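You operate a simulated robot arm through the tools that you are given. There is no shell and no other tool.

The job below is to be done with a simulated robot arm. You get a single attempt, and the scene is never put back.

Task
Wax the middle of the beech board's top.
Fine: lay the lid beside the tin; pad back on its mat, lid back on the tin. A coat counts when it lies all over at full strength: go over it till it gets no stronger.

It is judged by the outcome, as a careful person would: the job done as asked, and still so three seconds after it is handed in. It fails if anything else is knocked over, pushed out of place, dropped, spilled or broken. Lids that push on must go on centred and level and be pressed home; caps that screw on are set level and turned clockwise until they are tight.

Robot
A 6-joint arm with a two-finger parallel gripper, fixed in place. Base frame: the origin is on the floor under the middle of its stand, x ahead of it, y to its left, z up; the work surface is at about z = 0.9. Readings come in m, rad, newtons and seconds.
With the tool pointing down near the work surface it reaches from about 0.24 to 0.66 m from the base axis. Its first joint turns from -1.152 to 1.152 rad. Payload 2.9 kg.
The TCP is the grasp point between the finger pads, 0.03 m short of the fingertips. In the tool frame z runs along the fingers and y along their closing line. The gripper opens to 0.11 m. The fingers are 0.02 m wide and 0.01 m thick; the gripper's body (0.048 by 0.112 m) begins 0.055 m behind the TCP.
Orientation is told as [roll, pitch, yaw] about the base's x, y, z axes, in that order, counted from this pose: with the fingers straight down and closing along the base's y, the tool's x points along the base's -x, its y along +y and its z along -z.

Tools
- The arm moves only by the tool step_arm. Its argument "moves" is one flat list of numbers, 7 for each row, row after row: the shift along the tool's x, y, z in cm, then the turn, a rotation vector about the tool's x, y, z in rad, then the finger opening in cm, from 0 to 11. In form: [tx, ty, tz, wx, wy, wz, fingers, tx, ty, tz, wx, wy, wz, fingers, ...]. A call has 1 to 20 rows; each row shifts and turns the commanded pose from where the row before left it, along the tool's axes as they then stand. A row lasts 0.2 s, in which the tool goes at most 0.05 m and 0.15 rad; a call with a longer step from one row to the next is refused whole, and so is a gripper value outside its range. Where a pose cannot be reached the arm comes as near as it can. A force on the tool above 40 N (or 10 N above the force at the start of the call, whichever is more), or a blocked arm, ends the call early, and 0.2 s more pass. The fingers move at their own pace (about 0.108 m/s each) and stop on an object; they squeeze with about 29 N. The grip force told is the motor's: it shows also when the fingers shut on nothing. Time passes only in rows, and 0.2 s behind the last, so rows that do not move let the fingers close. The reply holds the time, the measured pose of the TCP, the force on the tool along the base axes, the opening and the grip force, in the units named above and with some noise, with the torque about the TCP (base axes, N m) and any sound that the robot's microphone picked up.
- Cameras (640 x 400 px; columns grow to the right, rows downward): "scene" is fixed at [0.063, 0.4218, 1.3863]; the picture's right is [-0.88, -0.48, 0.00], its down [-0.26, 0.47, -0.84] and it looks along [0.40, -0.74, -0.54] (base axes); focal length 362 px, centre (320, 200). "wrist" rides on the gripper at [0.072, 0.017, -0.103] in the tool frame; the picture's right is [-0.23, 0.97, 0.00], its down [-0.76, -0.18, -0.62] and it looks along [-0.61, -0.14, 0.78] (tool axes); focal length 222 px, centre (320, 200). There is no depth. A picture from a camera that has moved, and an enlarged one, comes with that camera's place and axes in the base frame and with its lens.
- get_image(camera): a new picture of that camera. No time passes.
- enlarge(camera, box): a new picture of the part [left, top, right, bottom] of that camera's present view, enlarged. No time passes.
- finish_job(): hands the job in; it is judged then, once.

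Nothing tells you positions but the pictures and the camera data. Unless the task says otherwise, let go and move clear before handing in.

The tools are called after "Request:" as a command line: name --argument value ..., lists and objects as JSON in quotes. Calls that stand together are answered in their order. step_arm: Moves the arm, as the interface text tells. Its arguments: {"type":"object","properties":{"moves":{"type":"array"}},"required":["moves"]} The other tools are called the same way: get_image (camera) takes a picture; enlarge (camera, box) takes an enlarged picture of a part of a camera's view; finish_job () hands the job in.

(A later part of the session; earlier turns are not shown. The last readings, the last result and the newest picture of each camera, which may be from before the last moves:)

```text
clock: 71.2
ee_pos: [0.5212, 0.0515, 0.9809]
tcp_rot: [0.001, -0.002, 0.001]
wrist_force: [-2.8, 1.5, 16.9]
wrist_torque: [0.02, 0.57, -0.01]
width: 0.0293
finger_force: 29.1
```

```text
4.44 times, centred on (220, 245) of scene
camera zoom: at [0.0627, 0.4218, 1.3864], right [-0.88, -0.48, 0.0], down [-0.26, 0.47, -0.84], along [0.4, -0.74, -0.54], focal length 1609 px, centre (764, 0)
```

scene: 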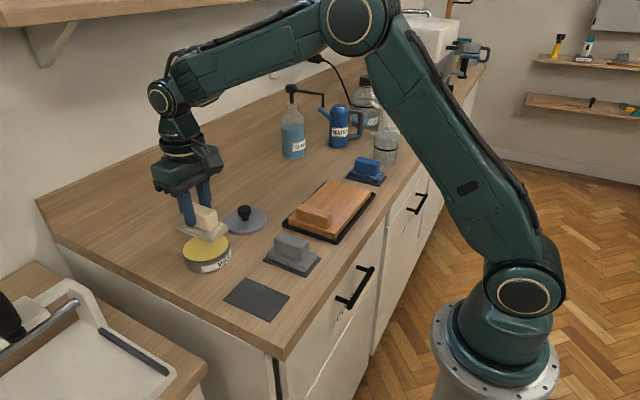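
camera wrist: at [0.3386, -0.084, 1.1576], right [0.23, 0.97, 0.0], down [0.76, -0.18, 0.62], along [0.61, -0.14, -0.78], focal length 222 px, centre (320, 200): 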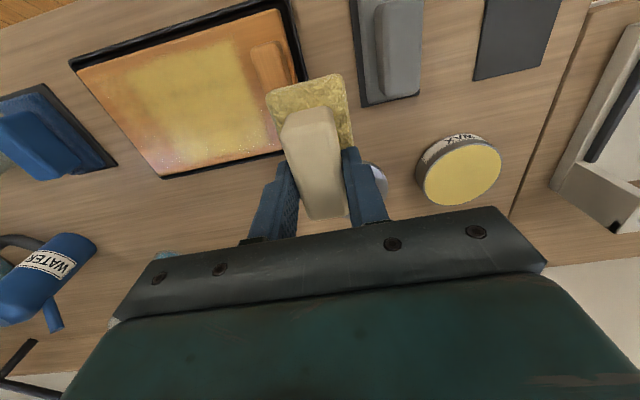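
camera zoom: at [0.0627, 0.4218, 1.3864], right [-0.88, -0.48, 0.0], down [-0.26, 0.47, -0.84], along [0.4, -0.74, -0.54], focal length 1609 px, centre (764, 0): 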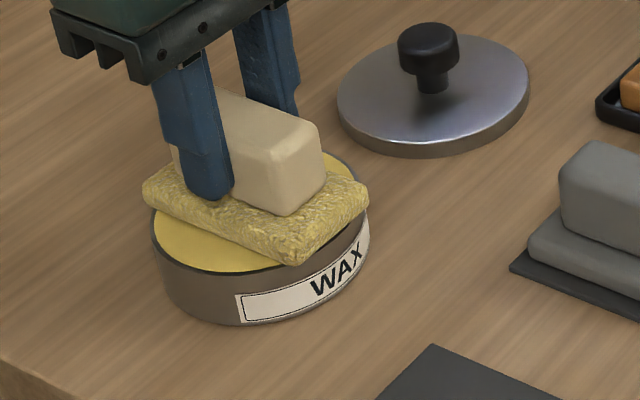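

Request:
step_arm --moves '[0, 0, 0, 0, 0, 0, 1.5, 0, 0, -0.3, 0, 0, 0, 1.5, 0, 0, -1.2, 0, 0, 0, 1.5, 0, 0, -2.2, 0, 0, 0, 1.5, 0, 0, -2.5, 0, 0, 0, 1.5, 1.745, -3.3, 0, 0, 0, 0, 1.5, 1.745, -3.3, 0, 0, 0, 0, 1.5, 1.745, -3.3, 0, 0, 0, 0, 1.5, 1.745, -3.3, 0, 0, 0, 0, 1.5, 1.745, -3.3, 0, 0, 0, 0, 1.5, 1.745, -3.3, 0, 0, 0, 0, 1.5, 1.745, -3.3, 0, 0, 0, 0, 1.5, 1.745, -3.3, 0, 0, 0, 0, 1.5, 0, 0, 2.5, 0, 0, 0, 1.5, 0, 0, 2.5, 0, 0, 0, 1.5, 0, 0, 1.2, 0, 0, 0, 1.5, 0, 0, 0, 0, 0, 0, 1.5]'

Request:
enlarge --camera "wrist" --box '[150, 0, 470, 200]'

```text
clock: 74.8
ee_pos: [0.3792, -0.2135, 0.981]
tcp_rot: [-0.001, -0.001, 0.0]
wrist_force: [0.6, -0.5, -1.1]
wrist_torque: [-0.01, 0.0, 0.01]
width: 0.0293
finger_force: 29.3
```

```text
2.00 times, centred on (310, 100) of wrist
camera zoom: at [0.3083, -0.1974, 1.0838], right [0.23, 0.97, 0.0], down [0.76, -0.18, 0.62], along [0.61, -0.14, -0.78], focal length 444 px, centre (340, 400)
```

zoom: 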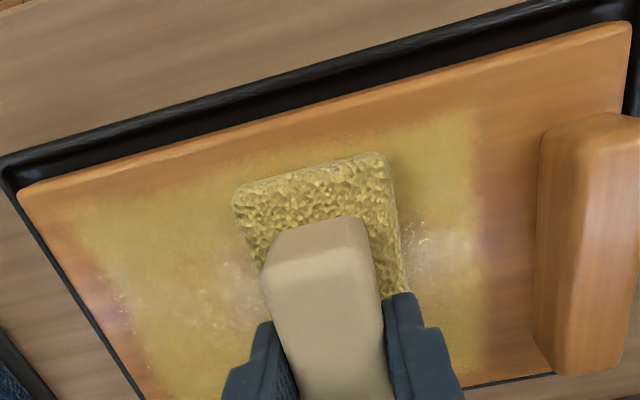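

Request:
step_arm --moves '[0, 0, 0.4, 0, 0, 0, 1.5, 0, 0, 0.15, 0, 0, 0, 1.5, 0, 0, 0.1, 0, 0, 0, 1.5, 0, 0, 0, 0, 0, 0, 1.5]'

Request:
step_arm --moves '[0, 0, 0.1, 0, 0, 0, 1.5, 0, 0, 0, 0, 0, 0, 1.5]'

```text
clock: 75.8
ee_pos: [0.3801, -0.2126, 0.9735]
tcp_rot: [0.0, -0.001, 0.0]
wrist_force: [0.2, 0.4, -0.6]
wrist_torque: [-0.03, -0.02, -0.01]
width: 0.0291
finger_force: 29.7
```

```text
clock: 76.4
ee_pos: [0.3803, -0.2145, 0.9736]
tcp_rot: [0.0, -0.003, 0.0]
wrist_force: [-2.0, 1.1, 7.2]
wrist_torque: [0.07, -0.17, 0.03]
width: 0.0293
finger_force: 29.2
```

Request:
step_arm --moves '[0, 1.04, 0.05, 0, 0, 0, 1.5, 0, 1.04, 0, 0, 0, 0, 1.5, 0, 1.04, 0, 0, 0, 0, 1.5, 0, 1.0, 0, 0, 0, 0, 1.5, 0, 0, 0, 0, 0, 0, 1.5]'

Request:
enlarge --camera "wrist" --box '[300, 40, 460, 180]'

```text
clock: 77.6
ee_pos: [0.3811, -0.1728, 0.9739]
tcp_rot: [-0.002, 0.0, 0.0]
wrist_force: [1.0, -8.5, 18.9]
wrist_torque: [-0.2, -0.05, -0.02]
width: 0.0294
finger_force: 29.3
```

```text
2.86 times, centred on (380, 110) of wrist
camera zoom: at [0.3086, -0.1562, 1.0769], right [0.23, 0.97, 0.0], down [0.76, -0.18, 0.63], along [0.61, -0.14, -0.78], focal length 635 px, centre (149, 457)
```

zoom: 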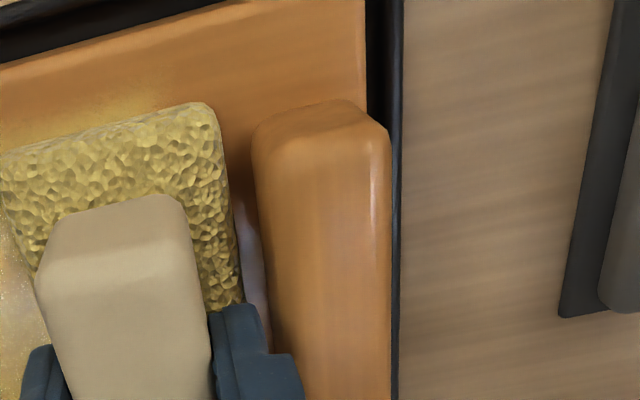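

The pad's edge has a few mm of clearance to the bar here. I'll continue the full round of passes.

Request:
step_arm --moves '[-0.7, 0, 0, 0, 0, 0, 1.5, 0, -1.22, 0, 0, 0, 0, 1.5, 0, -1.22, 0, 0, 0, 0, 1.5, 0, -1.22, 0, 0, 0, 0, 1.5, 0, -1.22, 0, 0, 0, 0, 1.5, 0, -1.22, 0, 0, 0, 0, 1.5, 0, -1.22, 0, 0, 0, 0, 1.5, 0, -1.22, 0, 0, 0, 0, 1.5, 0.7, 0, 0, 0, 0, 0, 1.5, 0.7, 0, 0, 0, 0, 0, 1.5, 0, 1.22, 0, 0, 0, 0, 1.5, 0, 1.22, 0, 0, 0, 0, 1.5, 0, 1.22, 0, 0, 0, 0, 1.5, 0, 1.22, 0, 0, 0, 0, 1.5, 0, 1.22, 0, 0, 0, 0, 1.5, 0, 1.22, 0, 0, 0, 0, 1.5, 0, 1.22, 0, 0, 0, 0, 1.5]'

Request:
step_arm --moves '[-0.7, 0, 0, 0, 0, 0, 1.5, 0, -1.22, 0, 0, 0, 0, 1.5, 0, -1.22, 0, 0, 0, 0, 1.5, 0, -1.22, 0, 0, 0, 0, 1.5, 0, -1.22, 0, 0, 0, 0, 1.5, 0, -1.22, 0, 0, 0, 0, 1.5, 0, -1.22, 0, 0, 0, 0, 1.5, 0, -1.22, 0, 0, 0, 0, 1.5, -0.7, 0, 0, 0, 0, 0, 1.5, 0, 1.22, 0, 0, 0, 0, 1.5, 0, 1.22, 0, 0, 0, 0, 1.5, 0, 1.22, 0, 0, 0, 0, 1.5, 0, 1.22, 0, 0, 0, 0, 1.5, 0, 1.22, 0, 0, 0, 0, 1.5, 0, 1.22, 0, 0, 0, 0, 1.5, 0, 1.22, 0, 0, 0, 0, 1.5]'

Request:
enlarge --camera "scene" --box '[260, 130, 400, 260]'

Request:
enlarge --camera "wrist" --box '[150, 0, 470, 200]'

```text
clock: 81.2
ee_pos: [0.3739, -0.1722, 0.9727]
tcp_rot: [-0.002, -0.001, 0.001]
wrist_force: [-0.2, -11.0, 23.9]
wrist_torque: [-0.27, 0.08, 0.05]
width: 0.0292
finger_force: 29.1
```

```text
clock: 84.6
ee_pos: [0.3868, -0.1717, 0.9726]
tcp_rot: [0.0, 0.001, 0.0]
wrist_force: [1.0, -0.8, 0.5]
wrist_torque: [-0.05, -0.16, -0.07]
width: 0.0294
finger_force: 28.8
```

```text
3.08 times, centred on (330, 195) of scene
camera zoom: at [0.063, 0.4218, 1.3864], right [-0.88, -0.48, 0.0], down [-0.26, 0.47, -0.84], along [0.4, -0.74, -0.54], focal length 1114 px, centre (289, 215)
```

zoom: 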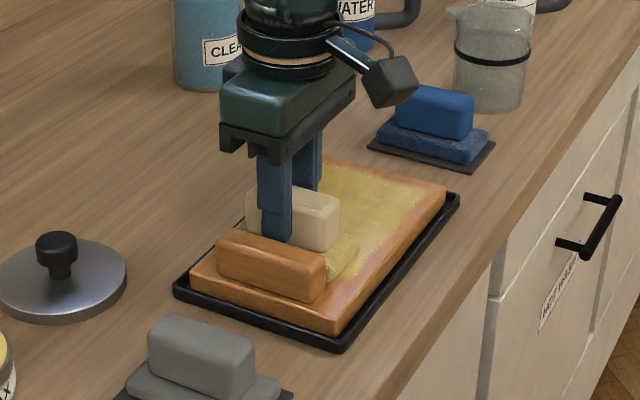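

```text
2.00 times, centred on (310, 100) of wrist
camera zoom: at [0.3154, -0.156, 1.0761], right [0.23, 0.97, 0.0], down [0.76, -0.18, 0.62], along [0.61, -0.14, -0.78], focal length 444 px, centre (340, 400)
```

zoom: 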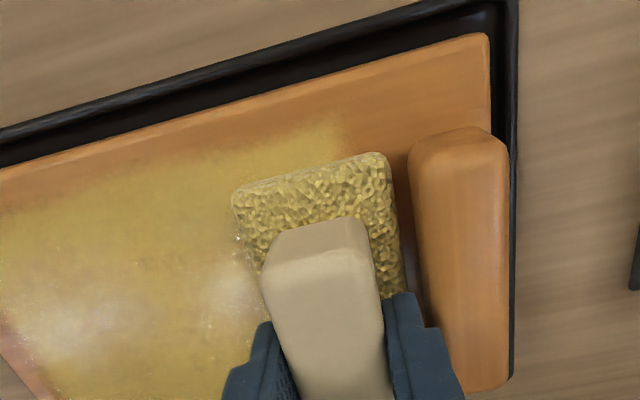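

Pressure dropped at the end, so I'll press slightly more and make another complete pass.

Request:
step_arm --moves '[0, 0, 0.1, 0, 0, 0, 1.5, 0, 0, 0, 0, 0, 0, 1.5]'

Request:
step_arm --moves '[0, -1.22, 0, 0, 0, 0, 1.5, 0, -1.22, 0, 0, 0, 0, 1.5, 0, -1.22, 0, 0, 0, 0, 1.5, 0, -1.22, 0, 0, 0, 0, 1.5, 0, -1.22, 0, 0, 0, 0, 1.5, 0, -1.22, 0, 0, 0, 0, 1.5, 0, -1.22, 0, 0, 0, 0, 1.5, 0.7, 0, 0, 0, 0, 0, 1.5, 0, 1.22, 0, 0, 0, 0, 1.5, 0, 1.22, 0, 0, 0, 0, 1.5, 0, 1.22, 0, 0, 0, 0, 1.5, 0, 1.22, 0, 0, 0, 0, 1.5, 0, 1.22, 0, 0, 0, 0, 1.5, 0, 1.22, 0, 0, 0, 0, 1.5, 0, 1.22, 0, 0, 0, 0, 1.5]'

Request:
step_arm --moves '[0.7, 0, 0.03, 0, 0, 0, 1.5, 0, -1.22, 0, 0, 0, 0, 1.5, 0, -1.22, 0, 0, 0, 0, 1.5, 0, -1.22, 0, 0, 0, 0, 1.5, 0, -1.22, 0, 0, 0, 0, 1.5, 0, -1.22, 0, 0, 0, 0, 1.5, 0, -1.22, 0, 0, 0, 0, 1.5, 0, -1.22, 0, 0, 0, 0, 1.5, -0.7, 0, 0, 0, 0, 0, 1.5, 0, 1.22, 0, 0, 0, 0, 1.5, 0, 1.22, 0, 0, 0, 0, 1.5, 0, 1.22, 0, 0, 0, 0, 1.5, 0, 1.22, 0, 0, 0, 0, 1.5, 0, 1.22, 0, 0, 0, 0, 1.5, 0, 1.22, 0, 0, 0, 0, 1.5, 0, 1.22, 0, 0, 0, 0, 1.5]'

Request:
step_arm --moves '[0, 0, -0.5, 0, 0, 0, 1.5, 0, 0, -2.0, 0, 0, 0, 1.5, 0, 0, -3.0, 0, 0, 0, 1.5, -1.4, 3.5, -2.5, 0, 0, 0, 1.5, -1.4, 3.6, 0, 0, 0, 0, 1.5, 0, 0, 0, 0, 0, 0, 1.5]'

Request:
enlarge --camera "wrist" --box '[0, 0, 320, 200]'

Request:
enlarge --camera "scene" --box '[270, 160, 390, 250]'

```text
clock: 85.2
ee_pos: [0.3871, -0.1724, 0.9715]
tcp_rot: [-0.001, 0.001, 0.0]
wrist_force: [-4.1, 2.5, 17.2]
wrist_torque: [0.13, 0.3, -0.03]
width: 0.0292
finger_force: 28.6
```

```text
clock: 88.4
ee_pos: [0.3811, -0.1731, 0.9713]
tcp_rot: [0.0, -0.001, 0.0]
wrist_force: [-0.8, -9.2, 19.8]
wrist_torque: [-0.25, -0.12, 0.02]
width: 0.0292
finger_force: 28.9
```

```text
clock: 91.8
ee_pos: [0.3799, -0.1723, 0.9725]
tcp_rot: [-0.001, -0.001, -0.001]
wrist_force: [-0.1, -8.8, 20.8]
wrist_torque: [-0.21, -0.03, 0.05]
width: 0.0294
finger_force: 29.2
```

```text
clock: 93.2
ee_pos: [0.4086, -0.102, 1.0518]
tcp_rot: [0.002, 0.0, -0.001]
wrist_force: [-1.0, 0.0, -1.5]
wrist_torque: [-0.02, -0.07, -0.03]
width: 0.0293
finger_force: 29.5
```

```text
2.00 times, centred on (160, 100) of wrist
camera zoom: at [0.3368, -0.0848, 1.1552], right [0.23, 0.97, 0.0], down [0.76, -0.18, 0.62], along [0.61, -0.14, -0.78], focal length 444 px, centre (640, 400)
```

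zoom: 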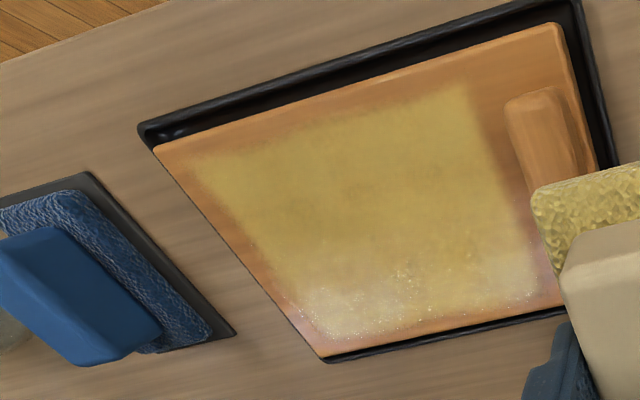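

```text
4.44 times, centred on (330, 205) of scene
camera zoom: at [0.063, 0.4218, 1.3863], right [-0.88, -0.48, 0.0], down [-0.26, 0.47, -0.84], along [0.4, -0.74, -0.54], focal length 1609 px, centre (276, 178)
```

zoom: 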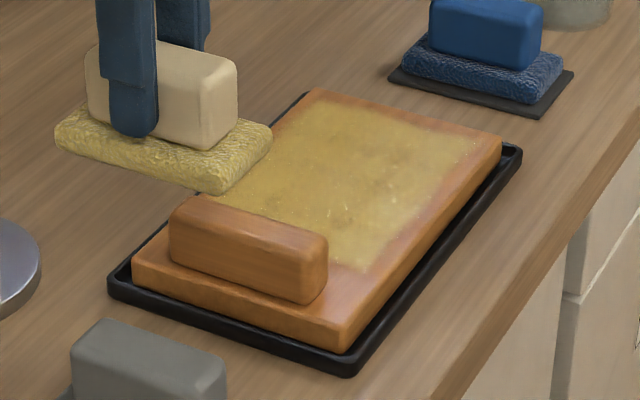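

The coat looks the same as after the last round, so it has reached full strength. I'll check closely for weak spots.

Request:
enlarge --camera "wrist" --box '[70, 20, 290, 180]'

Request:
enlarge --camera "scene" --box '[310, 175, 385, 225]'

Request:
get_image --camera "scene"

```text
2.50 times, centred on (180, 100) of wrist
camera zoom: at [0.3368, -0.0848, 1.1552], right [0.23, 0.97, 0.0], down [0.76, -0.18, 0.62], along [0.61, -0.14, -0.78], focal length 555 px, centre (670, 450)
```

zoom: 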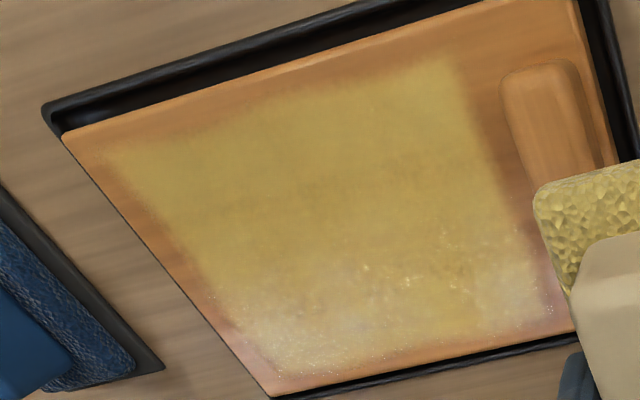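

```text
8.00 times, centred on (348, 200) of scene
camera zoom: at [0.063, 0.4218, 1.3863], right [-0.88, -0.48, 0.0], down [-0.26, 0.47, -0.84], along [0.4, -0.74, -0.54], focal length 2896 px, centre (100, 200)
```

zoom: 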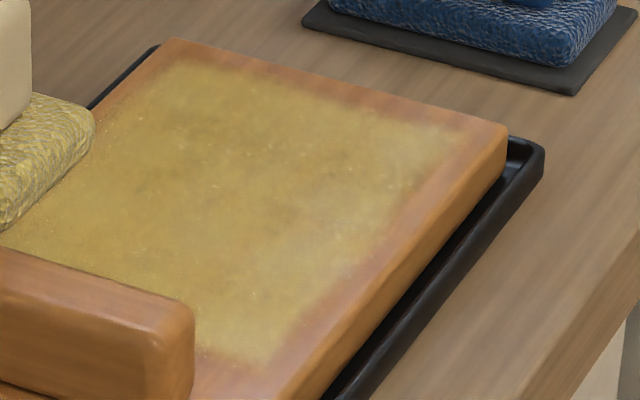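

```text
taken
```

scene: 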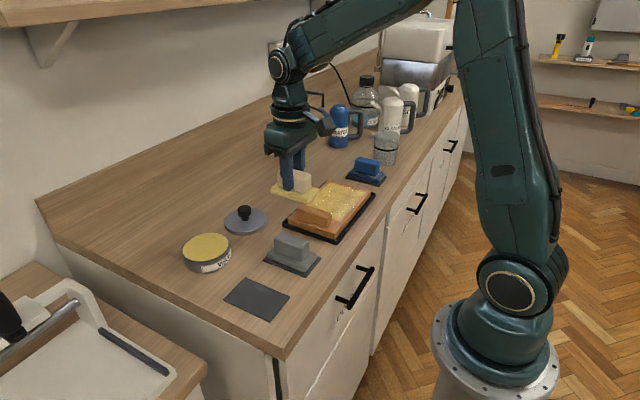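

The middle looks well covered. I want to check how far the full coat reaches toward the bar, so I'll raise the camera for a more square view of the board.

Request:
step_arm --moves '[-1.5, 1.0, -3.0, 0, 0, 0, 1.5, -1.5, 1.0, -3.0, 0, 0, 0, 1.5, 0, 0, 0, 0, 0, 0, 1.5]'

Request:
get_image --camera "wrist"

Request:
enlarge --camera "wrist" --box '[80, 0, 300, 160]'

```text
clock: 94.0
ee_pos: [0.4386, -0.0821, 1.1114]
tcp_rot: [-0.001, 0.001, 0.001]
wrist_force: [-0.4, -0.4, 0.5]
wrist_torque: [0.0, 0.01, 0.04]
width: 0.0293
finger_force: 29.3
```

```text
taken
camera wrist: at [0.3662, -0.0659, 1.2144], right [0.23, 0.97, 0.0], down [0.76, -0.18, 0.62], along [0.61, -0.14, -0.78], focal length 222 px, centre (320, 200)
```

wrist: 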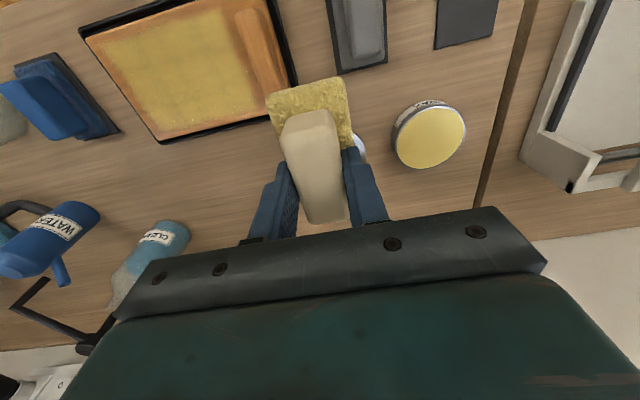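

```text
2.50 times, centred on (190, 80) of wrist
camera zoom: at [0.3662, -0.0659, 1.2144], right [0.23, 0.97, 0.0], down [0.76, -0.18, 0.62], along [0.61, -0.14, -0.78], focal length 555 px, centre (645, 500)
```

zoom: 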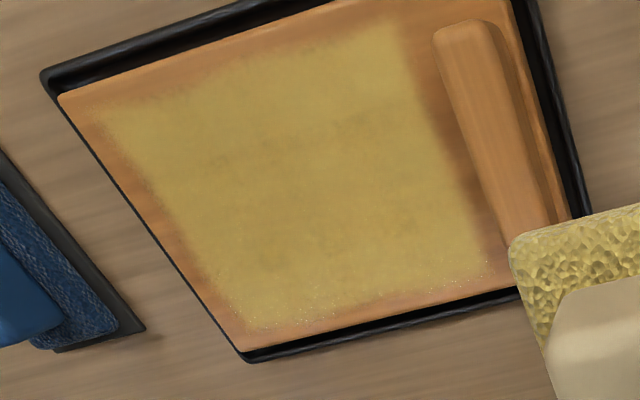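

The full coat runs from about y −0.30 to −0.158, and the board's centre is at −0.213, so it's a little shorter on the bar side. The bar's face is at about −0.1415, which leaves a few mm to bring the pad closer and even it up.

Request:
step_arm --moves '[1.44, -2.7, 1.0, 0, 0, 0, 1.5, 1.44, -2.7, 1.0, 0, 0, 0, 1.5, 1.44, -2.7, 1.0, 0, 0, 0, 1.5, 1.44, -2.7, 1.0, 0, 0, 0, 1.5, 0, 0, 2.5, 0, 0, 0, 1.5, 0, 0, 2.5, 0, 0, 0, 1.5, 0, 0, 2.5, 0, 0, 0, 1.5, 0, 0, 1.5, 0, 0, 0, 1.5, 0, 0, 0.5, 0, 0, 0, 1.5, 0, 0, 0, 0, 0, 0, 1.5]'

Request:
step_arm --moves '[0, 0, 0.25, 0, 0, 0, 1.5, 0, 0, 0.15, 0, 0, 0, 1.5, 0, 0, 0, 0, 0, 0, 1.5]'

```text
clock: 96.2
ee_pos: [0.3816, -0.1911, 0.9752]
tcp_rot: [0.0, 0.0, 0.0]
wrist_force: [-0.5, -0.4, -1.1]
wrist_torque: [-0.03, 0.02, 0.0]
width: 0.0293
finger_force: 28.8
```

```text
clock: 97.0
ee_pos: [0.3817, -0.1902, 0.9725]
tcp_rot: [0.001, -0.001, 0.0]
wrist_force: [0.0, -0.3, -0.6]
wrist_torque: [0.01, -0.03, -0.03]
width: 0.0295
finger_force: 29.4
```

Request:
step_arm --moves '[0, 0, 0.15, 0, 0, 0, 1.5, 0, 0, 0, 0, 0, 0, 1.5]'

Request:
step_arm --moves '[0, 0, 0.1, 0, 0, 0, 1.5, 0, 0, 0, 0, 0, 0, 1.5]'

```text
clock: 97.6
ee_pos: [0.3802, -0.1892, 0.9712]
tcp_rot: [-0.001, -0.002, 0.0]
wrist_force: [-4.3, -0.2, 17.7]
wrist_torque: [0.08, 0.29, 0.03]
width: 0.0293
finger_force: 28.2
```

```text
clock: 98.2
ee_pos: [0.3795, -0.1894, 0.9723]
tcp_rot: [-0.003, -0.003, 0.001]
wrist_force: [-7.5, 0.8, 36.3]
wrist_torque: [0.12, 0.15, -0.01]
width: 0.0294
finger_force: 29.5
```

Request:
step_arm --moves '[0, 0, -0.1, 0, 0, 0, 1.5, 0, 0.7, 0, 0, 0, 0, 1.5, 0, 0.7, 0, 0, 0, 0, 1.5, 0, 0.6, 0, 0, 0, 0, 1.5, 0, 0, 0, 0, 0, 0, 1.5]'

Request:
enlarge --camera "wrist" --box '[300, 40, 460, 180]'

```text
clock: 99.4
ee_pos: [0.3812, -0.1702, 0.9713]
tcp_rot: [-0.002, -0.005, -0.001]
wrist_force: [0.5, -10.9, 21.6]
wrist_torque: [-0.32, -0.34, -0.15]
width: 0.0292
finger_force: 28.6
```

```text
2.86 times, centred on (380, 110) of wrist
camera zoom: at [0.3093, -0.1534, 1.0746], right [0.23, 0.97, 0.0], down [0.76, -0.18, 0.63], along [0.61, -0.14, -0.78], focal length 635 px, centre (149, 457)
```

zoom: 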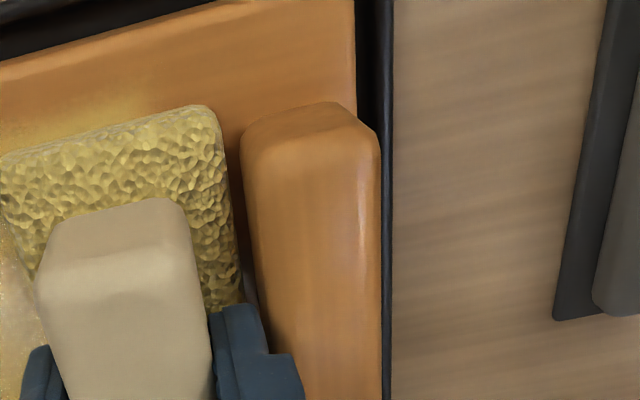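

Request:
step_arm --moves '[-0.7, 0, 0, 0, 0, 0, 1.5, 0, -1.0, 0, 0, 0, 0, 1.5, 0, -1.0, 0, 0, 0, 0, 1.5, 0, 1.0, 0, 0, 0, 0, 1.5, 0, 1.0, 0, 0, 0, 0, 1.5, 0.7, 0, 0, 0, 0, 0, 1.5, 0.7, 0, 0, 0, 0, 0, 1.5, 0, -1.0, 0, 0, 0, 0, 1.5, 0, -1.0, 0, 0, 0, 0, 1.5, 0, 1.0, 0, 0, 0, 0, 1.5, 0, 1.0, 0, 0, 0, 0, 1.5, -0.7, 0, 0, 0, 0, 0, 1.5, 0, -1.0, 0, 0, 0, 0, 1.5, 0, -1.0, 0, 0, 0, 0, 1.5, 0, 1.0, 0, 0, 0, 0, 1.5, 0, 1.0, 0, 0, 0, 0, 1.5, 0, 0, 0, 0, 0, 0, 1.5]'

Request:
step_arm --moves '[0, 0, 0.03, 0, 0, 0, 1.5, -0.7, 0, 0, 0, 0, 0, 1.5, 0, -1.0, 0, 0, 0, 0, 1.5, 0, -1.0, 0, 0, 0, 0, 1.5, 0, 1.0, 0, 0, 0, 0, 1.5, 0, 1.0, 0, 0, 0, 0, 1.5, 0.7, 0, 0, 0, 0, 0, 1.5, 0.7, 0, 0, 0, 0, 0, 1.5, 0, -1.0, 0, 0, 0, 0, 1.5, 0, -1.0, 0, 0, 0, 0, 1.5, 0, 1.0, 0, 0, 0, 0, 1.5, 0, 1.0, 0, 0, 0, 0, 1.5, -0.7, 0, 0, 0, 0, 0, 1.5, 0, -1.2, 0, 0, 0, 0, 1.5, 0, -1.2, 0, 0, 0, 0, 1.5, 0, -1.2, 0, 0, 0, 0, 1.5]'

Request:
enlarge --camera "wrist" --box '[150, 0, 470, 200]'

```text
clock: 103.0
ee_pos: [0.3815, -0.1702, 0.971]
tcp_rot: [0.0, -0.003, 0.0]
wrist_force: [0.2, -1.8, 3.5]
wrist_torque: [-0.07, 0.15, 0.13]
width: 0.0294
finger_force: 29.1
```

```text
clock: 106.4
ee_pos: [0.3817, -0.2059, 0.971]
tcp_rot: [0.001, 0.001, 0.0]
wrist_force: [-0.4, 1.8, 0.7]
wrist_torque: [0.03, 0.0, -0.02]
width: 0.0293
finger_force: 29.0
```

```text
2.00 times, centred on (310, 100) of wrist
camera zoom: at [0.3094, -0.1889, 1.0742], right [0.23, 0.97, 0.0], down [0.76, -0.18, 0.62], along [0.61, -0.14, -0.78], focal length 444 px, centre (340, 400)
```

zoom: 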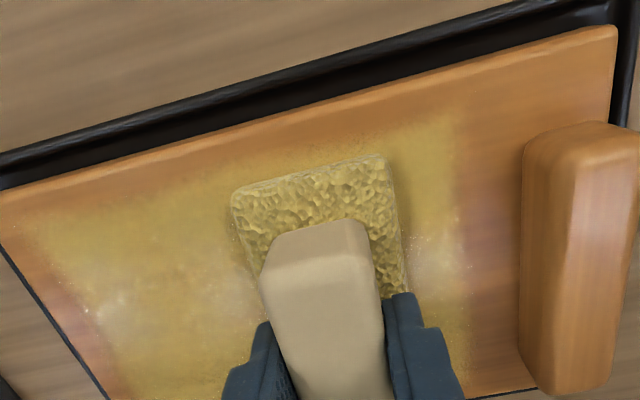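

The coat edge stays at about y −0.158 even with the pad brought closer, so that side is done. I'll reload once more and do a final complete round, reaching a bit further on the far side, so the whole middle is saturated with margin.

Request:
step_arm --moves '[0, 0, -0.5, 0, 0, 0, 1.5, 0, 0, -2.5, 0, 0, 0, 1.5, 0, 0, -2.5, 0, 0, 0, 1.5, 0, 0, -2.4, 0, 0, 0, 1.5, -1.74, 3.2, 0, 0, 0, 0, 1.5, -1.74, 3.2, 0, 0, 0, 0, 1.5, -1.74, 3.2, 0, 0, 0, 0, 1.5, -1.74, 3.2, 0, 0, 0, 0, 1.5, -1.74, 3.2, 0, 0, 0, 0, 1.5, -1.74, 3.2, 0, 0, 0, 0, 1.5, -1.74, 3.2, 0, 0, 0, 0, 1.5, -1.74, 3.2, 0, 0, 0, 0, 1.5, 0, 0, 2.5, 0, 0, 0, 1.5, 0, 0, 2.5, 0, 0, 0, 1.5, 0, 0, 1.5, 0, 0, 0, 1.5, 0, 0, 0, 0, 0, 0, 1.5]'

Request:
enlarge --camera "scene" --box '[170, 200, 270, 290]'

```text
clock: 109.8
ee_pos: [0.5193, 0.0499, 0.9844]
tcp_rot: [0.0, 0.001, -0.001]
wrist_force: [-0.3, -0.3, -0.8]
wrist_torque: [-0.01, -0.01, 0.0]
width: 0.0293
finger_force: 28.9
```

```text
4.44 times, centred on (220, 245) of scene
camera zoom: at [0.0631, 0.4218, 1.3863], right [-0.88, -0.48, 0.0], down [-0.26, 0.47, -0.84], along [0.4, -0.74, -0.54], focal length 1609 px, centre (764, 0)
```

zoom: 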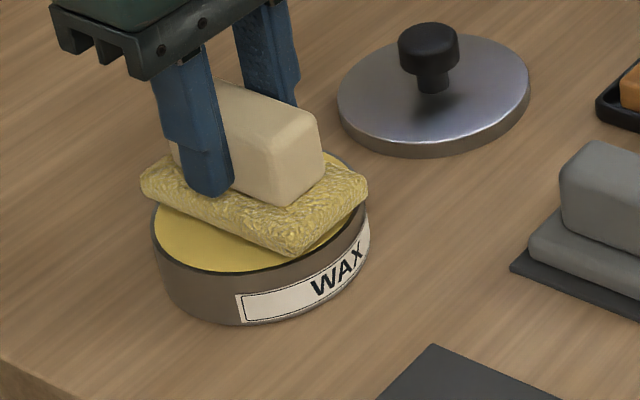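

Request:
step_arm --moves '[0, 0, 0.3, 0, 0, 0, 1.5, 0, 0, 0.2, 0, 0, 0, 1.5, 0, 0, 0, 0, 0, 0, 1.5]'

Request:
step_arm --moves '[0, 0, 0.12, 0, 0, 0, 1.5, 0, 0, 0, 0, 0, 0, 1.5]'

```text
clock: 110.6
ee_pos: [0.5195, 0.0496, 0.9795]
tcp_rot: [-0.001, 0.0, -0.004]
wrist_force: [0.3, -0.9, -0.3]
wrist_torque: [0.03, 0.0, -0.05]
width: 0.0291
finger_force: 28.9
```

```text
clock: 111.2
ee_pos: [0.5196, 0.0507, 0.9788]
tcp_rot: [0.001, 0.0, -0.002]
wrist_force: [-0.5, 0.5, 3.3]
wrist_torque: [0.05, 0.19, -0.04]
width: 0.0293
finger_force: 29.5
```

Request:
step_arm --moves '[0, 0, 0.1, 0, 0, 0, 1.5, 0, 0, 0, 0, 0, 0, 1.5, 0, 0, 0, 0, 0, 0, 1.5, 0, 0, 0, 0, 0, 0, 1.5, 0, 0, 0, 0, 0, 0, 1.5]'

Request:
enlarge --camera "scene" --box '[170, 200, 270, 290]'

```text
clock: 112.4
ee_pos: [0.5196, 0.0506, 0.9782]
tcp_rot: [-0.001, -0.003, 0.001]
wrist_force: [-3.2, 0.4, 23.2]
wrist_torque: [-0.01, 0.51, -0.02]
width: 0.0293
finger_force: 28.9
```

```text
4.44 times, centred on (220, 245) of scene
camera zoom: at [0.0626, 0.4218, 1.3864], right [-0.88, -0.48, 0.0], down [-0.26, 0.47, -0.84], along [0.4, -0.74, -0.54], focal length 1609 px, centre (764, 0)
```

zoom: 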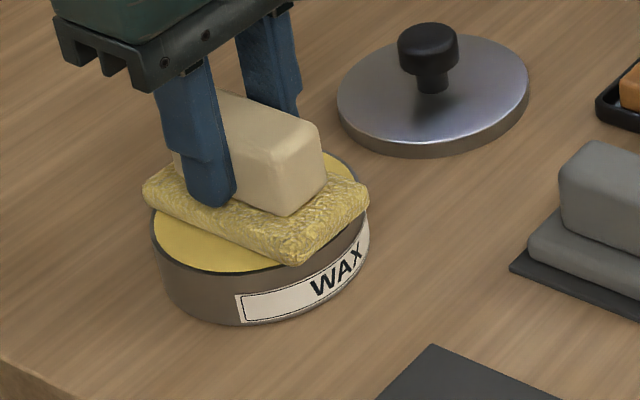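

Request:
step_arm --moves '[0, 0, -0.3, 0, 0, 0, 1.5, 0, 0, -1.2, 0, 0, 0, 1.5, 0, 0, -2.2, 0, 0, 0, 1.5, 0, 0, -2.5, 0, 0, 0, 1.5, 1.73, -3.32, 0, 0, 0, 0, 1.5, 1.73, -3.32, 0, 0, 0, 0, 1.5, 1.73, -3.32, 0, 0, 0, 0, 1.5, 1.73, -3.32, 0, 0, 0, 0, 1.5, 1.73, -3.32, 0, 0, 0, 0, 1.5, 1.73, -3.32, 0, 0, 0, 0, 1.5, 1.73, -3.32, 0, 0, 0, 0, 1.5, 1.73, -3.32, 0, 0, 0, 0, 1.5, 0, 0, 2.5, 0, 0, 0, 1.5, 0, 0, 2.5, 0, 0, 0, 1.5, 0, 0, 1.4, 0, 0, 0, 1.5, 0, 0, 0, 0, 0, 0, 1.5]'

Request:
step_arm --moves '[0, 0, 0.3, 0, 0, 0, 1.5, 0, 0, 0.1, 0, 0, 0, 1.5, 0, 0, 0, 0, 0, 0, 1.5]'

```text
clock: 115.8
ee_pos: [0.3801, -0.2146, 0.9745]
tcp_rot: [0.0, 0.001, -0.001]
wrist_force: [0.6, -0.1, -0.4]
wrist_torque: [-0.01, 0.07, -0.01]
width: 0.0292
finger_force: 29.3
```

```text
clock: 116.6
ee_pos: [0.3812, -0.2143, 0.9701]
tcp_rot: [0.001, 0.0, 0.0]
wrist_force: [0.1, 0.6, -0.6]
wrist_torque: [-0.02, 0.0, 0.02]
width: 0.0294
finger_force: 29.2
```

Request:
step_arm --moves '[0, 0, 0.12, 0, 0, 0, 1.5, 0, 0, 0, 0, 0, 0, 1.5]'

Request:
step_arm --moves '[0, 0, 0.08, 0, 0, 0, 1.5, 0, 0, 0, 0, 0, 0, 1.5]'

```text
clock: 117.2
ee_pos: [0.3823, -0.2149, 0.9703]
tcp_rot: [0.002, -0.001, 0.001]
wrist_force: [-2.2, 0.3, 6.6]
wrist_torque: [0.07, -0.18, 0.03]
width: 0.0293
finger_force: 28.9
```

```text
clock: 117.8
ee_pos: [0.3823, -0.2148, 0.9703]
tcp_rot: [-0.001, -0.001, -0.001]
wrist_force: [-3.6, 1.0, 20.0]
wrist_torque: [0.13, 0.04, -0.02]
width: 0.0295
finger_force: 28.9
```

Request:
step_arm --moves '[0, -1.3, 0, 0, 0, 0, 1.5, 0, -1.3, 0, 0, 0, 0, 1.5, 0, -1.3, 0, 0, 0, 0, 1.5, 0, -1.3, 0, 0, 0, 0, 1.5, -0.7, 0, 0, 0, 0, 0, 1.5, 0, 1.35, 0, 0, 0, 0, 1.5, 0, 1.35, 0, 0, 0, 0, 1.5, 0, 1.35, 0, 0, 0, 0, 1.5, 0, 1.35, 0, 0, 0, 0, 1.5, 0, 1.35, 0, 0, 0, 0, 1.5, 0, 1.35, 0, 0, 0, 0, 1.5, 0, 1.35, 0, 0, 0, 0, 1.5]'

Request:
step_arm --moves '[0.7, 0, 0.02, 0, 0, 0, 1.5, 0.7, 0, 0, 0, 0, 0, 1.5, 0, -1.35, 0, 0, 0, 0, 1.5, 0, -1.35, 0, 0, 0, 0, 1.5, 0, -1.35, 0, 0, 0, 0, 1.5, 0, -1.35, 0, 0, 0, 0, 1.5, 0, -1.35, 0, 0, 0, 0, 1.5, 0, -1.35, 0, 0, 0, 0, 1.5, 0, -1.35, 0, 0, 0, 0, 1.5]'

Request:
step_arm --moves '[-0.7, 0, 0, 0, 0, 0, 1.5, 0, 1.35, 0, 0, 0, 0, 1.5, 0, 1.35, 0, 0, 0, 0, 1.5, 0, 1.35, 0, 0, 0, 0, 1.5, 0, 1.35, 0, 0, 0, 0, 1.5, 0, 1.35, 0, 0, 0, 0, 1.5, 0, 1.35, 0, 0, 0, 0, 1.5, 0, 1.35, 0, 0, 0, 0, 1.5]'

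Request:
enlarge --camera "wrist" --box '[150, 0, 470, 200]'

```text
clock: 120.4
ee_pos: [0.3899, -0.1739, 0.9697]
tcp_rot: [-0.003, -0.002, 0.0]
wrist_force: [0.1, -9.9, 22.4]
wrist_torque: [-0.26, -0.12, 0.04]
width: 0.0295
finger_force: 29.0
```

```text
clock: 122.4
ee_pos: [0.3737, -0.2675, 0.9688]
tcp_rot: [0.001, 0.0, 0.0]
wrist_force: [0.8, 12.0, 25.5]
wrist_torque: [0.27, 0.01, -0.06]
width: 0.0295
finger_force: 29.0
```

```text
clock: 124.2
ee_pos: [0.3834, -0.1716, 0.9704]
tcp_rot: [0.0, -0.002, 0.0]
wrist_force: [-0.7, -9.5, 20.4]
wrist_torque: [-0.24, -0.04, 0.03]
width: 0.0294
finger_force: 28.7
```

```text
2.00 times, centred on (310, 100) of wrist
camera zoom: at [0.3098, -0.156, 1.073], right [0.23, 0.97, 0.0], down [0.76, -0.18, 0.62], along [0.61, -0.14, -0.78], focal length 444 px, centre (340, 400)
```

zoom: 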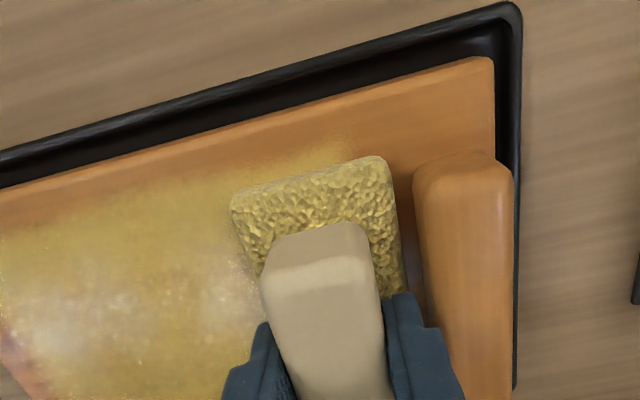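

Request:
step_arm --moves '[-0.7, 0, 0, 0, 0, 0, 1.5, 0, -1.35, 0, 0, 0, 0, 1.5, 0, -1.35, 0, 0, 0, 0, 1.5, 0, -1.35, 0, 0, 0, 0, 1.5, 0, -1.35, 0, 0, 0, 0, 1.5, 0, -1.35, 0, 0, 0, 0, 1.5, 0, -1.35, 0, 0, 0, 0, 1.5, 0, -1.35, 0, 0, 0, 0, 1.5, 0.7, 0, 0, 0, 0, 0, 1.5, 0, 1.35, 0, 0, 0, 0, 1.5, 0, 1.35, 0, 0, 0, 0, 1.5, 0, 1.35, 0, 0, 0, 0, 1.5, 0, 1.35, 0, 0, 0, 0, 1.5, 0, 1.35, 0, 0, 0, 0, 1.5, 0, 1.35, 0, 0, 0, 0, 1.5, 0, 1.35, 0, 0, 0, 0, 1.5]'

Request:
step_arm --moves '[0.7, 0, 0.02, 0, 0, 0, 1.5, 0, -1.35, 0, 0, 0, 0, 1.5, 0, -1.35, 0, 0, 0, 0, 1.5, 0, -1.35, 0, 0, 0, 0, 1.5, 0, -1.35, 0, 0, 0, 0, 1.5, 0, -1.35, 0, 0, 0, 0, 1.5, 0, -1.35, 0, 0, 0, 0, 1.5, 0, -1.35, 0, 0, 0, 0, 1.5, -0.7, 0, 0, 0, 0, 0, 1.5, 0, 1.35, 0, 0, 0, 0, 1.5, 0, 1.35, 0, 0, 0, 0, 1.5, 0, 1.35, 0, 0, 0, 0, 1.5, 0, 1.35, 0, 0, 0, 0, 1.5, 0, 1.35, 0, 0, 0, 0, 1.5, 0, 1.35, 0, 0, 0, 0, 1.5, 0, 1.35, 0, 0, 0, 0, 1.5]'

Request:
step_arm --moves '[0, 0, -0.5, 0, 0, 0, 1.5, 0, 0, -2.0, 0, 0, 0, 1.5, 0, 0, -3.0, 0, 0, 0, 1.5, -1.4, 3.5, -2.5, 0, 0, 0, 1.5, -1.4, 3.6, 0, 0, 0, 0, 1.5, -1.5, 1, -3, 0, 0, 0, 1.5, -1.5, 1, -3, 0, 0, 0, 1.5, 0, 0, 0, 0, 0, 0, 1.5]'

Request:
enlarge --camera "wrist" --box '[80, 0, 300, 160]'

Request:
enlarge --camera "scene" --box '[270, 160, 390, 250]'

Request:
get_image --camera "wrist"

```text
clock: 127.6
ee_pos: [0.3814, -0.172, 0.9691]
tcp_rot: [0.0, -0.001, 0.001]
wrist_force: [-0.1, -8.6, 19.9]
wrist_torque: [-0.2, 0.05, 0.11]
width: 0.0293
finger_force: 29.1
```

```text
clock: 131.0
ee_pos: [0.3827, -0.1724, 0.9688]
tcp_rot: [0.0, -0.001, 0.0]
wrist_force: [-0.1, -5.7, 10.5]
wrist_torque: [-0.15, -0.05, 0.0]
width: 0.0292
finger_force: 29.1
```

```text
clock: 132.8
ee_pos: [0.4397, -0.0813, 1.1084]
tcp_rot: [-0.001, 0.0, 0.001]
wrist_force: [0.0, -0.2, -0.4]
wrist_torque: [0.03, -0.01, 0.0]
width: 0.0294
finger_force: 29.0
```

```text
2.50 times, centred on (190, 80) of wrist
camera zoom: at [0.3676, -0.0646, 1.213], right [0.23, 0.97, 0.0], down [0.76, -0.18, 0.62], along [0.61, -0.14, -0.78], focal length 555 px, centre (645, 500)
```

zoom: 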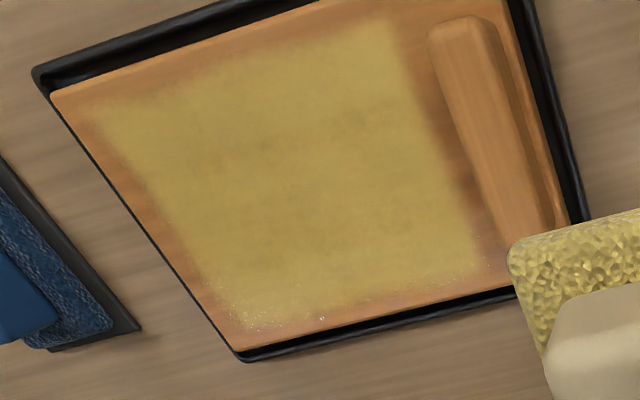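

```text
4.44 times, centred on (330, 205) of scene
camera zoom: at [0.063, 0.4218, 1.3863], right [-0.88, -0.48, 0.0], down [-0.26, 0.47, -0.84], along [0.4, -0.74, -0.54], focal length 1609 px, centre (276, 178)
```

zoom: 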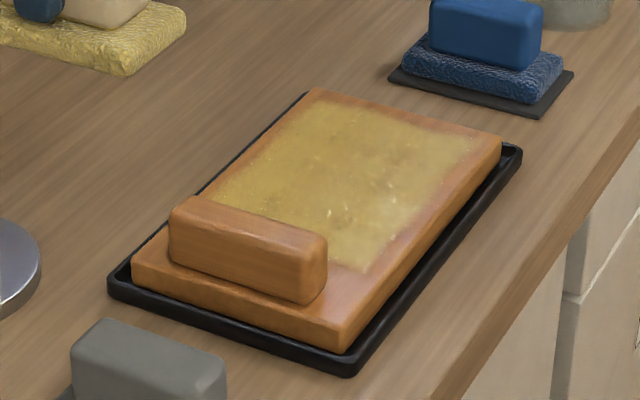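

```text
taken
camera wrist: at [0.3676, -0.0646, 1.213], right [0.23, 0.97, 0.0], down [0.76, -0.18, 0.62], along [0.61, -0.14, -0.78], focal length 222 px, centre (320, 200)
```

wrist: 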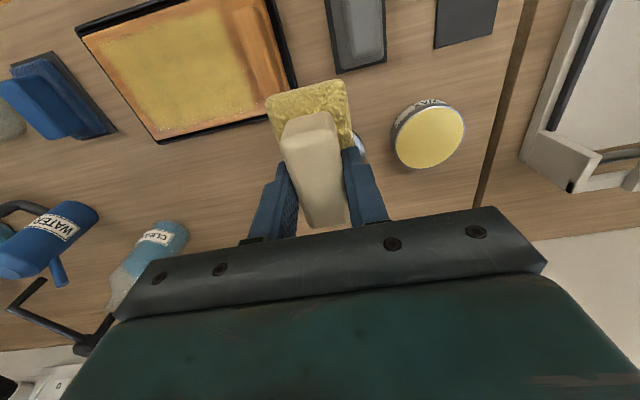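

The coat's ends did not move even though I swept further, so lengthwise it is saturated. As a last touch I'll make a few passes 5 mm further to each side in x, staying on the board, so the side borders are as strong as the rest.

Request:
step_arm --moves '[1.14, -3.34, 1.0, 0, 0, 0, 1.5, 1.14, -3.34, 1.0, 0, 0, 0, 1.5, 1.14, -3.34, 1.0, 0, 0, 0, 1.5, 1.14, -3.34, 1.0, 0, 0, 0, 1.5, 0, 0, 2.5, 0, 0, 0, 1.5, 0, 0, 2.5, 0, 0, 0, 1.5, 0, 0, 2.5, 0, 0, 0, 1.5, 0, 0, 1.5, 0, 0, 0, 1.5, 0, 0, 0.6, 0, 0, 0, 1.5, 0, 0, 0, 0, 0, 0, 1.5]'

Request:
step_arm --moves '[0, 0, 0.2, 0, 0, 0, 1.5, 0, 0, 0.1, 0, 0, 0, 1.5, 0, 0, 0, 0, 0, 0, 1.5]'

```text
clock: 135.0
ee_pos: [0.3937, -0.2158, 0.9732]
tcp_rot: [0.0, -0.001, 0.001]
wrist_force: [-0.1, 0.0, -1.3]
wrist_torque: [-0.02, 0.06, -0.01]
width: 0.0291
finger_force: 28.7
```

```text
clock: 135.8
ee_pos: [0.3935, -0.2148, 0.9704]
tcp_rot: [0.0, 0.001, 0.001]
wrist_force: [-0.4, -0.7, -0.8]
wrist_torque: [0.01, 0.02, 0.01]
width: 0.0294
finger_force: 28.9
```

Request:
step_arm --moves '[0, 0, 0.15, 0, 0, 0, 1.5, 0, 0, 0.05, 0, 0, 0, 1.5, 0, 0, 0, 0, 0, 0, 1.5]'

Request:
step_arm --moves '[0, 0, 0.06, 0, 0, 0, 1.5, 0, 0, 0, 0, 0, 0, 1.5]'

```text
clock: 136.6
ee_pos: [0.3944, -0.2147, 0.9695]
tcp_rot: [-0.001, -0.002, 0.002]
wrist_force: [-2.9, 3.6, 18.4]
wrist_torque: [0.18, 0.38, 0.0]
width: 0.0292
finger_force: 28.9
```

```text
clock: 137.2
ee_pos: [0.3942, -0.2154, 0.9705]
tcp_rot: [-0.002, -0.004, 0.0]
wrist_force: [-3.6, 3.1, 31.1]
wrist_torque: [0.16, 0.5, 0.0]
width: 0.0291
finger_force: 28.6
```

Request:
step_arm --moves '[0, -1.25, -0.04, 0, 0, 0, 1.5, 0, -1.25, 0, 0, 0, 0, 1.5, 0, -1.25, 0, 0, 0, 0, 1.5, 0, -1.25, 0, 0, 0, 0, 1.5, 0, 1.32, 0, 0, 0, 0, 1.5, 0, 1.32, 0, 0, 0, 0, 1.5, 0, 1.32, 0, 0, 0, 0, 1.5, 0, 1.32, 0, 0, 0, 0, 1.5, 0, 1.32, 0, 0, 0, 0, 1.5, 0, 1.32, 0, 0, 0, 0, 1.5, 0, 1.32, 0, 0, 0, 0, 1.5]'

Request:
step_arm --moves '[0.9, 0, 0, 0, 0, 0, 1.5, 0.8, 0, 0, 0, 0, 0, 1.5, 0.8, 0, 0, 0, 0, 0, 1.5, 0, -1.32, 0, 0, 0, 0, 1.5, 0, -1.32, 0, 0, 0, 0, 1.5, 0, -1.32, 0, 0, 0, 0, 1.5, 0, -1.32, 0, 0, 0, 0, 1.5, 0, -1.32, 0, 0, 0, 0, 1.5, 0, -1.32, 0, 0, 0, 0, 1.5, 0, -1.32, 0, 0, 0, 0, 1.5, 0, 1.32, 0, 0, 0, 0, 1.5, 0, 1.32, 0, 0, 0, 0, 1.5, 0, 1.32, 0, 0, 0, 0, 1.5, 0, 1.32, 0, 0, 0, 0, 1.5, 0, 1.32, 0, 0, 0, 0, 1.5, 0, 1.32, 0, 0, 0, 0, 1.5, 0, 1.32, 0, 0, 0, 0, 1.5]'

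Request:
enlarge --camera "wrist" --box '[150, 0, 470, 200]'

```text
clock: 139.6
ee_pos: [0.3935, -0.1742, 0.9684]
tcp_rot: [-0.002, -0.002, 0.001]
wrist_force: [1.0, -12.0, 27.4]
wrist_torque: [-0.29, 0.05, 0.1]
width: 0.0295
finger_force: 28.8
```

```text
clock: 143.2
ee_pos: [0.3689, -0.1727, 0.9678]
tcp_rot: [0.0, 0.0, 0.0]
wrist_force: [-0.7, -7.7, 16.5]
wrist_torque: [-0.2, -0.02, 0.07]
width: 0.0294
finger_force: 29.4
```

```text
2.00 times, centred on (310, 100) of wrist
camera zoom: at [0.2972, -0.1563, 1.0716], right [0.23, 0.97, 0.0], down [0.76, -0.18, 0.62], along [0.61, -0.14, -0.78], focal length 444 px, centre (340, 400)
```

zoom: 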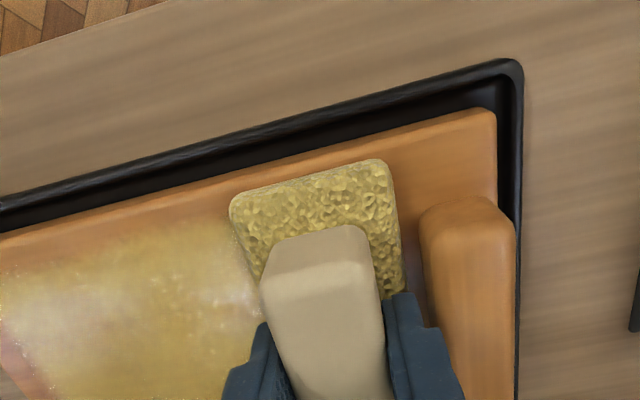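

The sides also hold their boundary, so the coat can get no fuller. I'll lift off and carry the cream pad back above its mat.

Request:
step_arm --moves '[0, 0, -0.5, 0, 0, 0, 1.5, 0, 0, -2.5, 0, 0, 0, 1.5, 0, 0, -2.5, 0, 0, 0, 1.5, 0, 0, -2.0, 0, 0, 0, 1.5, -0.05, 3.27, 0, 0, 0, 0, 1.5, -0.05, 3.27, 0, 0, 0, 0, 1.5, -0.05, 3.27, 0, 0, 0, 0, 1.5, -0.05, 3.27, 0, 0, 0, 0, 1.5, -0.05, 3.27, 0, 0, 0, 0, 1.5, -0.05, 3.27, 0, 0, 0, 0, 1.5, -0.05, 3.27, 0, 0, 0, 0, 1.5, -0.05, 3.27, 0, 0, 0, 0, 1.5, 0, 0, 0, 0, 0, 0, 1.5]'

Request:
enlarge --camera "scene" --box '[200, 220, 320, 330]'

Request:
enlarge --camera "wrist" --box '[220, 20, 420, 200]'

Request:
enlarge --camera "scene" --box '[260, 130, 400, 260]'

```text
clock: 146.0
ee_pos: [0.3728, 0.0899, 1.0443]
tcp_rot: [0.001, 0.0, 0.0]
wrist_force: [-0.3, 0.1, 0.4]
wrist_torque: [-0.01, 0.02, -0.03]
width: 0.0295
finger_force: 28.5
```

```text
3.64 times, centred on (260, 275) of scene
camera zoom: at [0.063, 0.4218, 1.3863], right [-0.88, -0.48, 0.0], down [-0.26, 0.47, -0.84], along [0.4, -0.74, -0.54], focal length 1316 px, centre (538, -73)
```

zoom: 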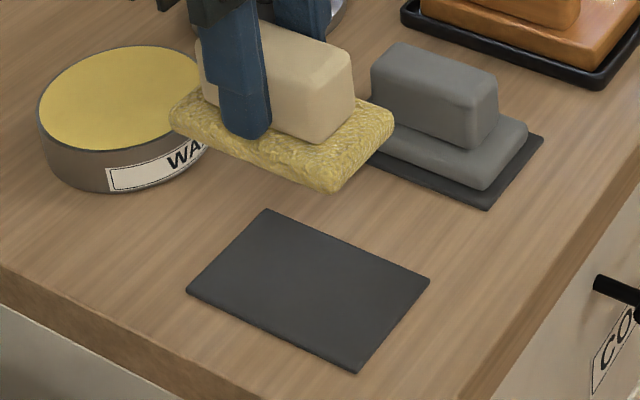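

```text
2.22 times, centred on (320, 110) of wrist
camera zoom: at [0.3017, 0.1059, 1.1468], right [0.23, 0.97, 0.0], down [0.76, -0.18, 0.62], along [0.61, -0.14, -0.78], focal length 494 px, centre (320, 400)
```

zoom: 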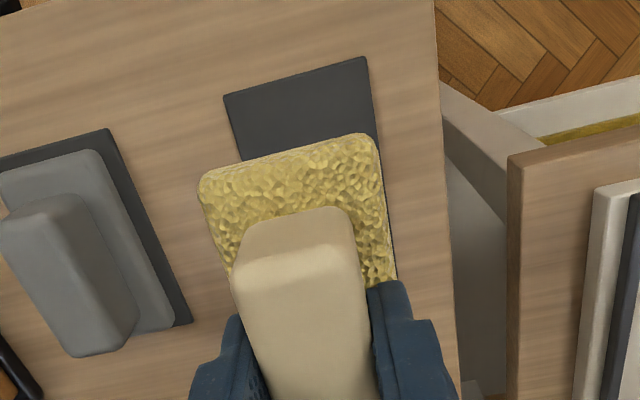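

```text
3.08 times, centred on (330, 195) of scene
camera zoom: at [0.063, 0.4218, 1.3863], right [-0.88, -0.48, 0.0], down [-0.26, 0.47, -0.84], along [0.4, -0.74, -0.54], focal length 1114 px, centre (289, 215)
```

zoom: 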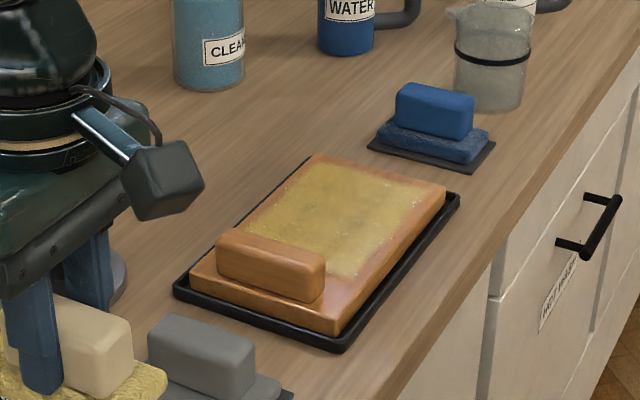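

The pad is level and aligned over its mat, and the coat on the board looks uniform. I'll lower it gently until it touches the mat.

Request:
step_arm --moves '[0.1, 0, 2.5, 0, 0, 0, 1.5, 0, 0, 2.5, 0, 0, 0, 1.5, 0, 0, 2.3, 0, 0, 0, 1.5, 0, 0, 1.0, 0, 0, 0, 1.5, 0, 0, 0.2, 0, 0, 0, 1.5, 0, 0, 0, 0, 0, 0, 1.5]'

Request:
enlarge --camera "scene" --box '[200, 230, 320, 330]'

Request:
enlarge --camera "wrist" --box '[220, 20, 420, 200]'

```text
clock: 147.4
ee_pos: [0.3727, 0.0901, 0.9585]
tcp_rot: [-0.001, 0.0, 0.0]
wrist_force: [-0.7, 0.9, -0.5]
wrist_torque: [0.02, -0.01, 0.03]
width: 0.0294
finger_force: 29.3
```

```text
4.00 times, centred on (260, 280) of scene
camera zoom: at [0.063, 0.4218, 1.3863], right [-0.88, -0.48, 0.0], down [-0.26, 0.47, -0.84], along [0.4, -0.74, -0.54], focal length 1448 px, centre (560, -120)
```

zoom: 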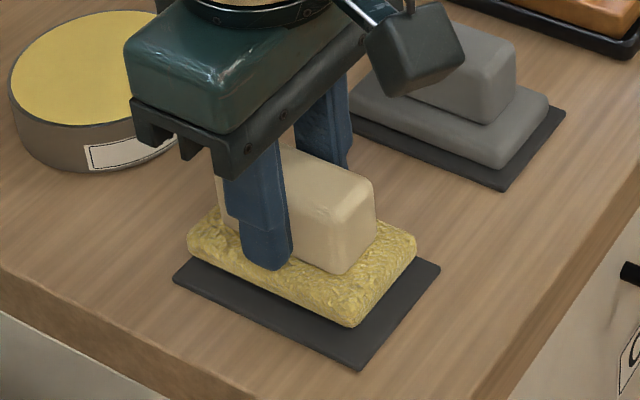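

```text
2.22 times, centred on (320, 110) of wrist
camera zoom: at [0.3002, 0.1055, 1.0615], right [0.23, 0.97, 0.0], down [0.76, -0.18, 0.62], along [0.61, -0.14, -0.78], focal length 494 px, centre (320, 400)
```

zoom: 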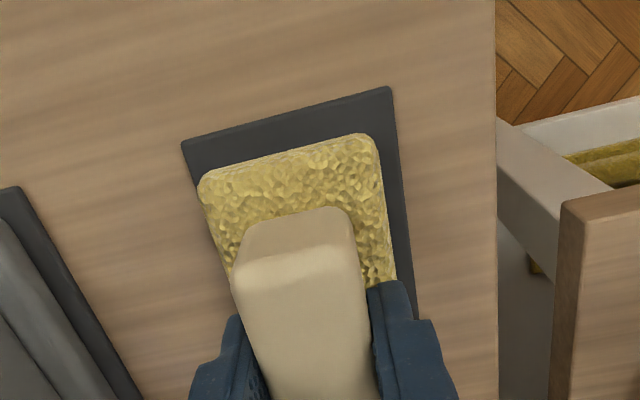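

Request:
step_arm --moves '[0, 0, 0.3, 0, 0, 0, 1.5, 0, 0, 0.2, 0, 0, 0, 1.5, 0, 0, 0, 0, 0, 0, 1.5]'

Request:
step_arm --moves '[0, 0, 0.12, 0, 0, 0, 1.5, 0, 0, 0, 0, 0, 0, 1.5]'

```text
clock: 148.2
ee_pos: [0.3721, 0.0873, 0.9511]
tcp_rot: [0.0, -0.001, -0.001]
wrist_force: [0.0, 0.4, -0.3]
wrist_torque: [0.02, 0.02, 0.01]
width: 0.0293
finger_force: 29.3
```

```text
clock: 148.8
ee_pos: [0.3715, 0.0894, 0.951]
tcp_rot: [0.0, 0.001, 0.001]
wrist_force: [-0.2, -0.8, -0.9]
wrist_torque: [0.01, -0.01, 0.01]
width: 0.0293
finger_force: 29.1
```

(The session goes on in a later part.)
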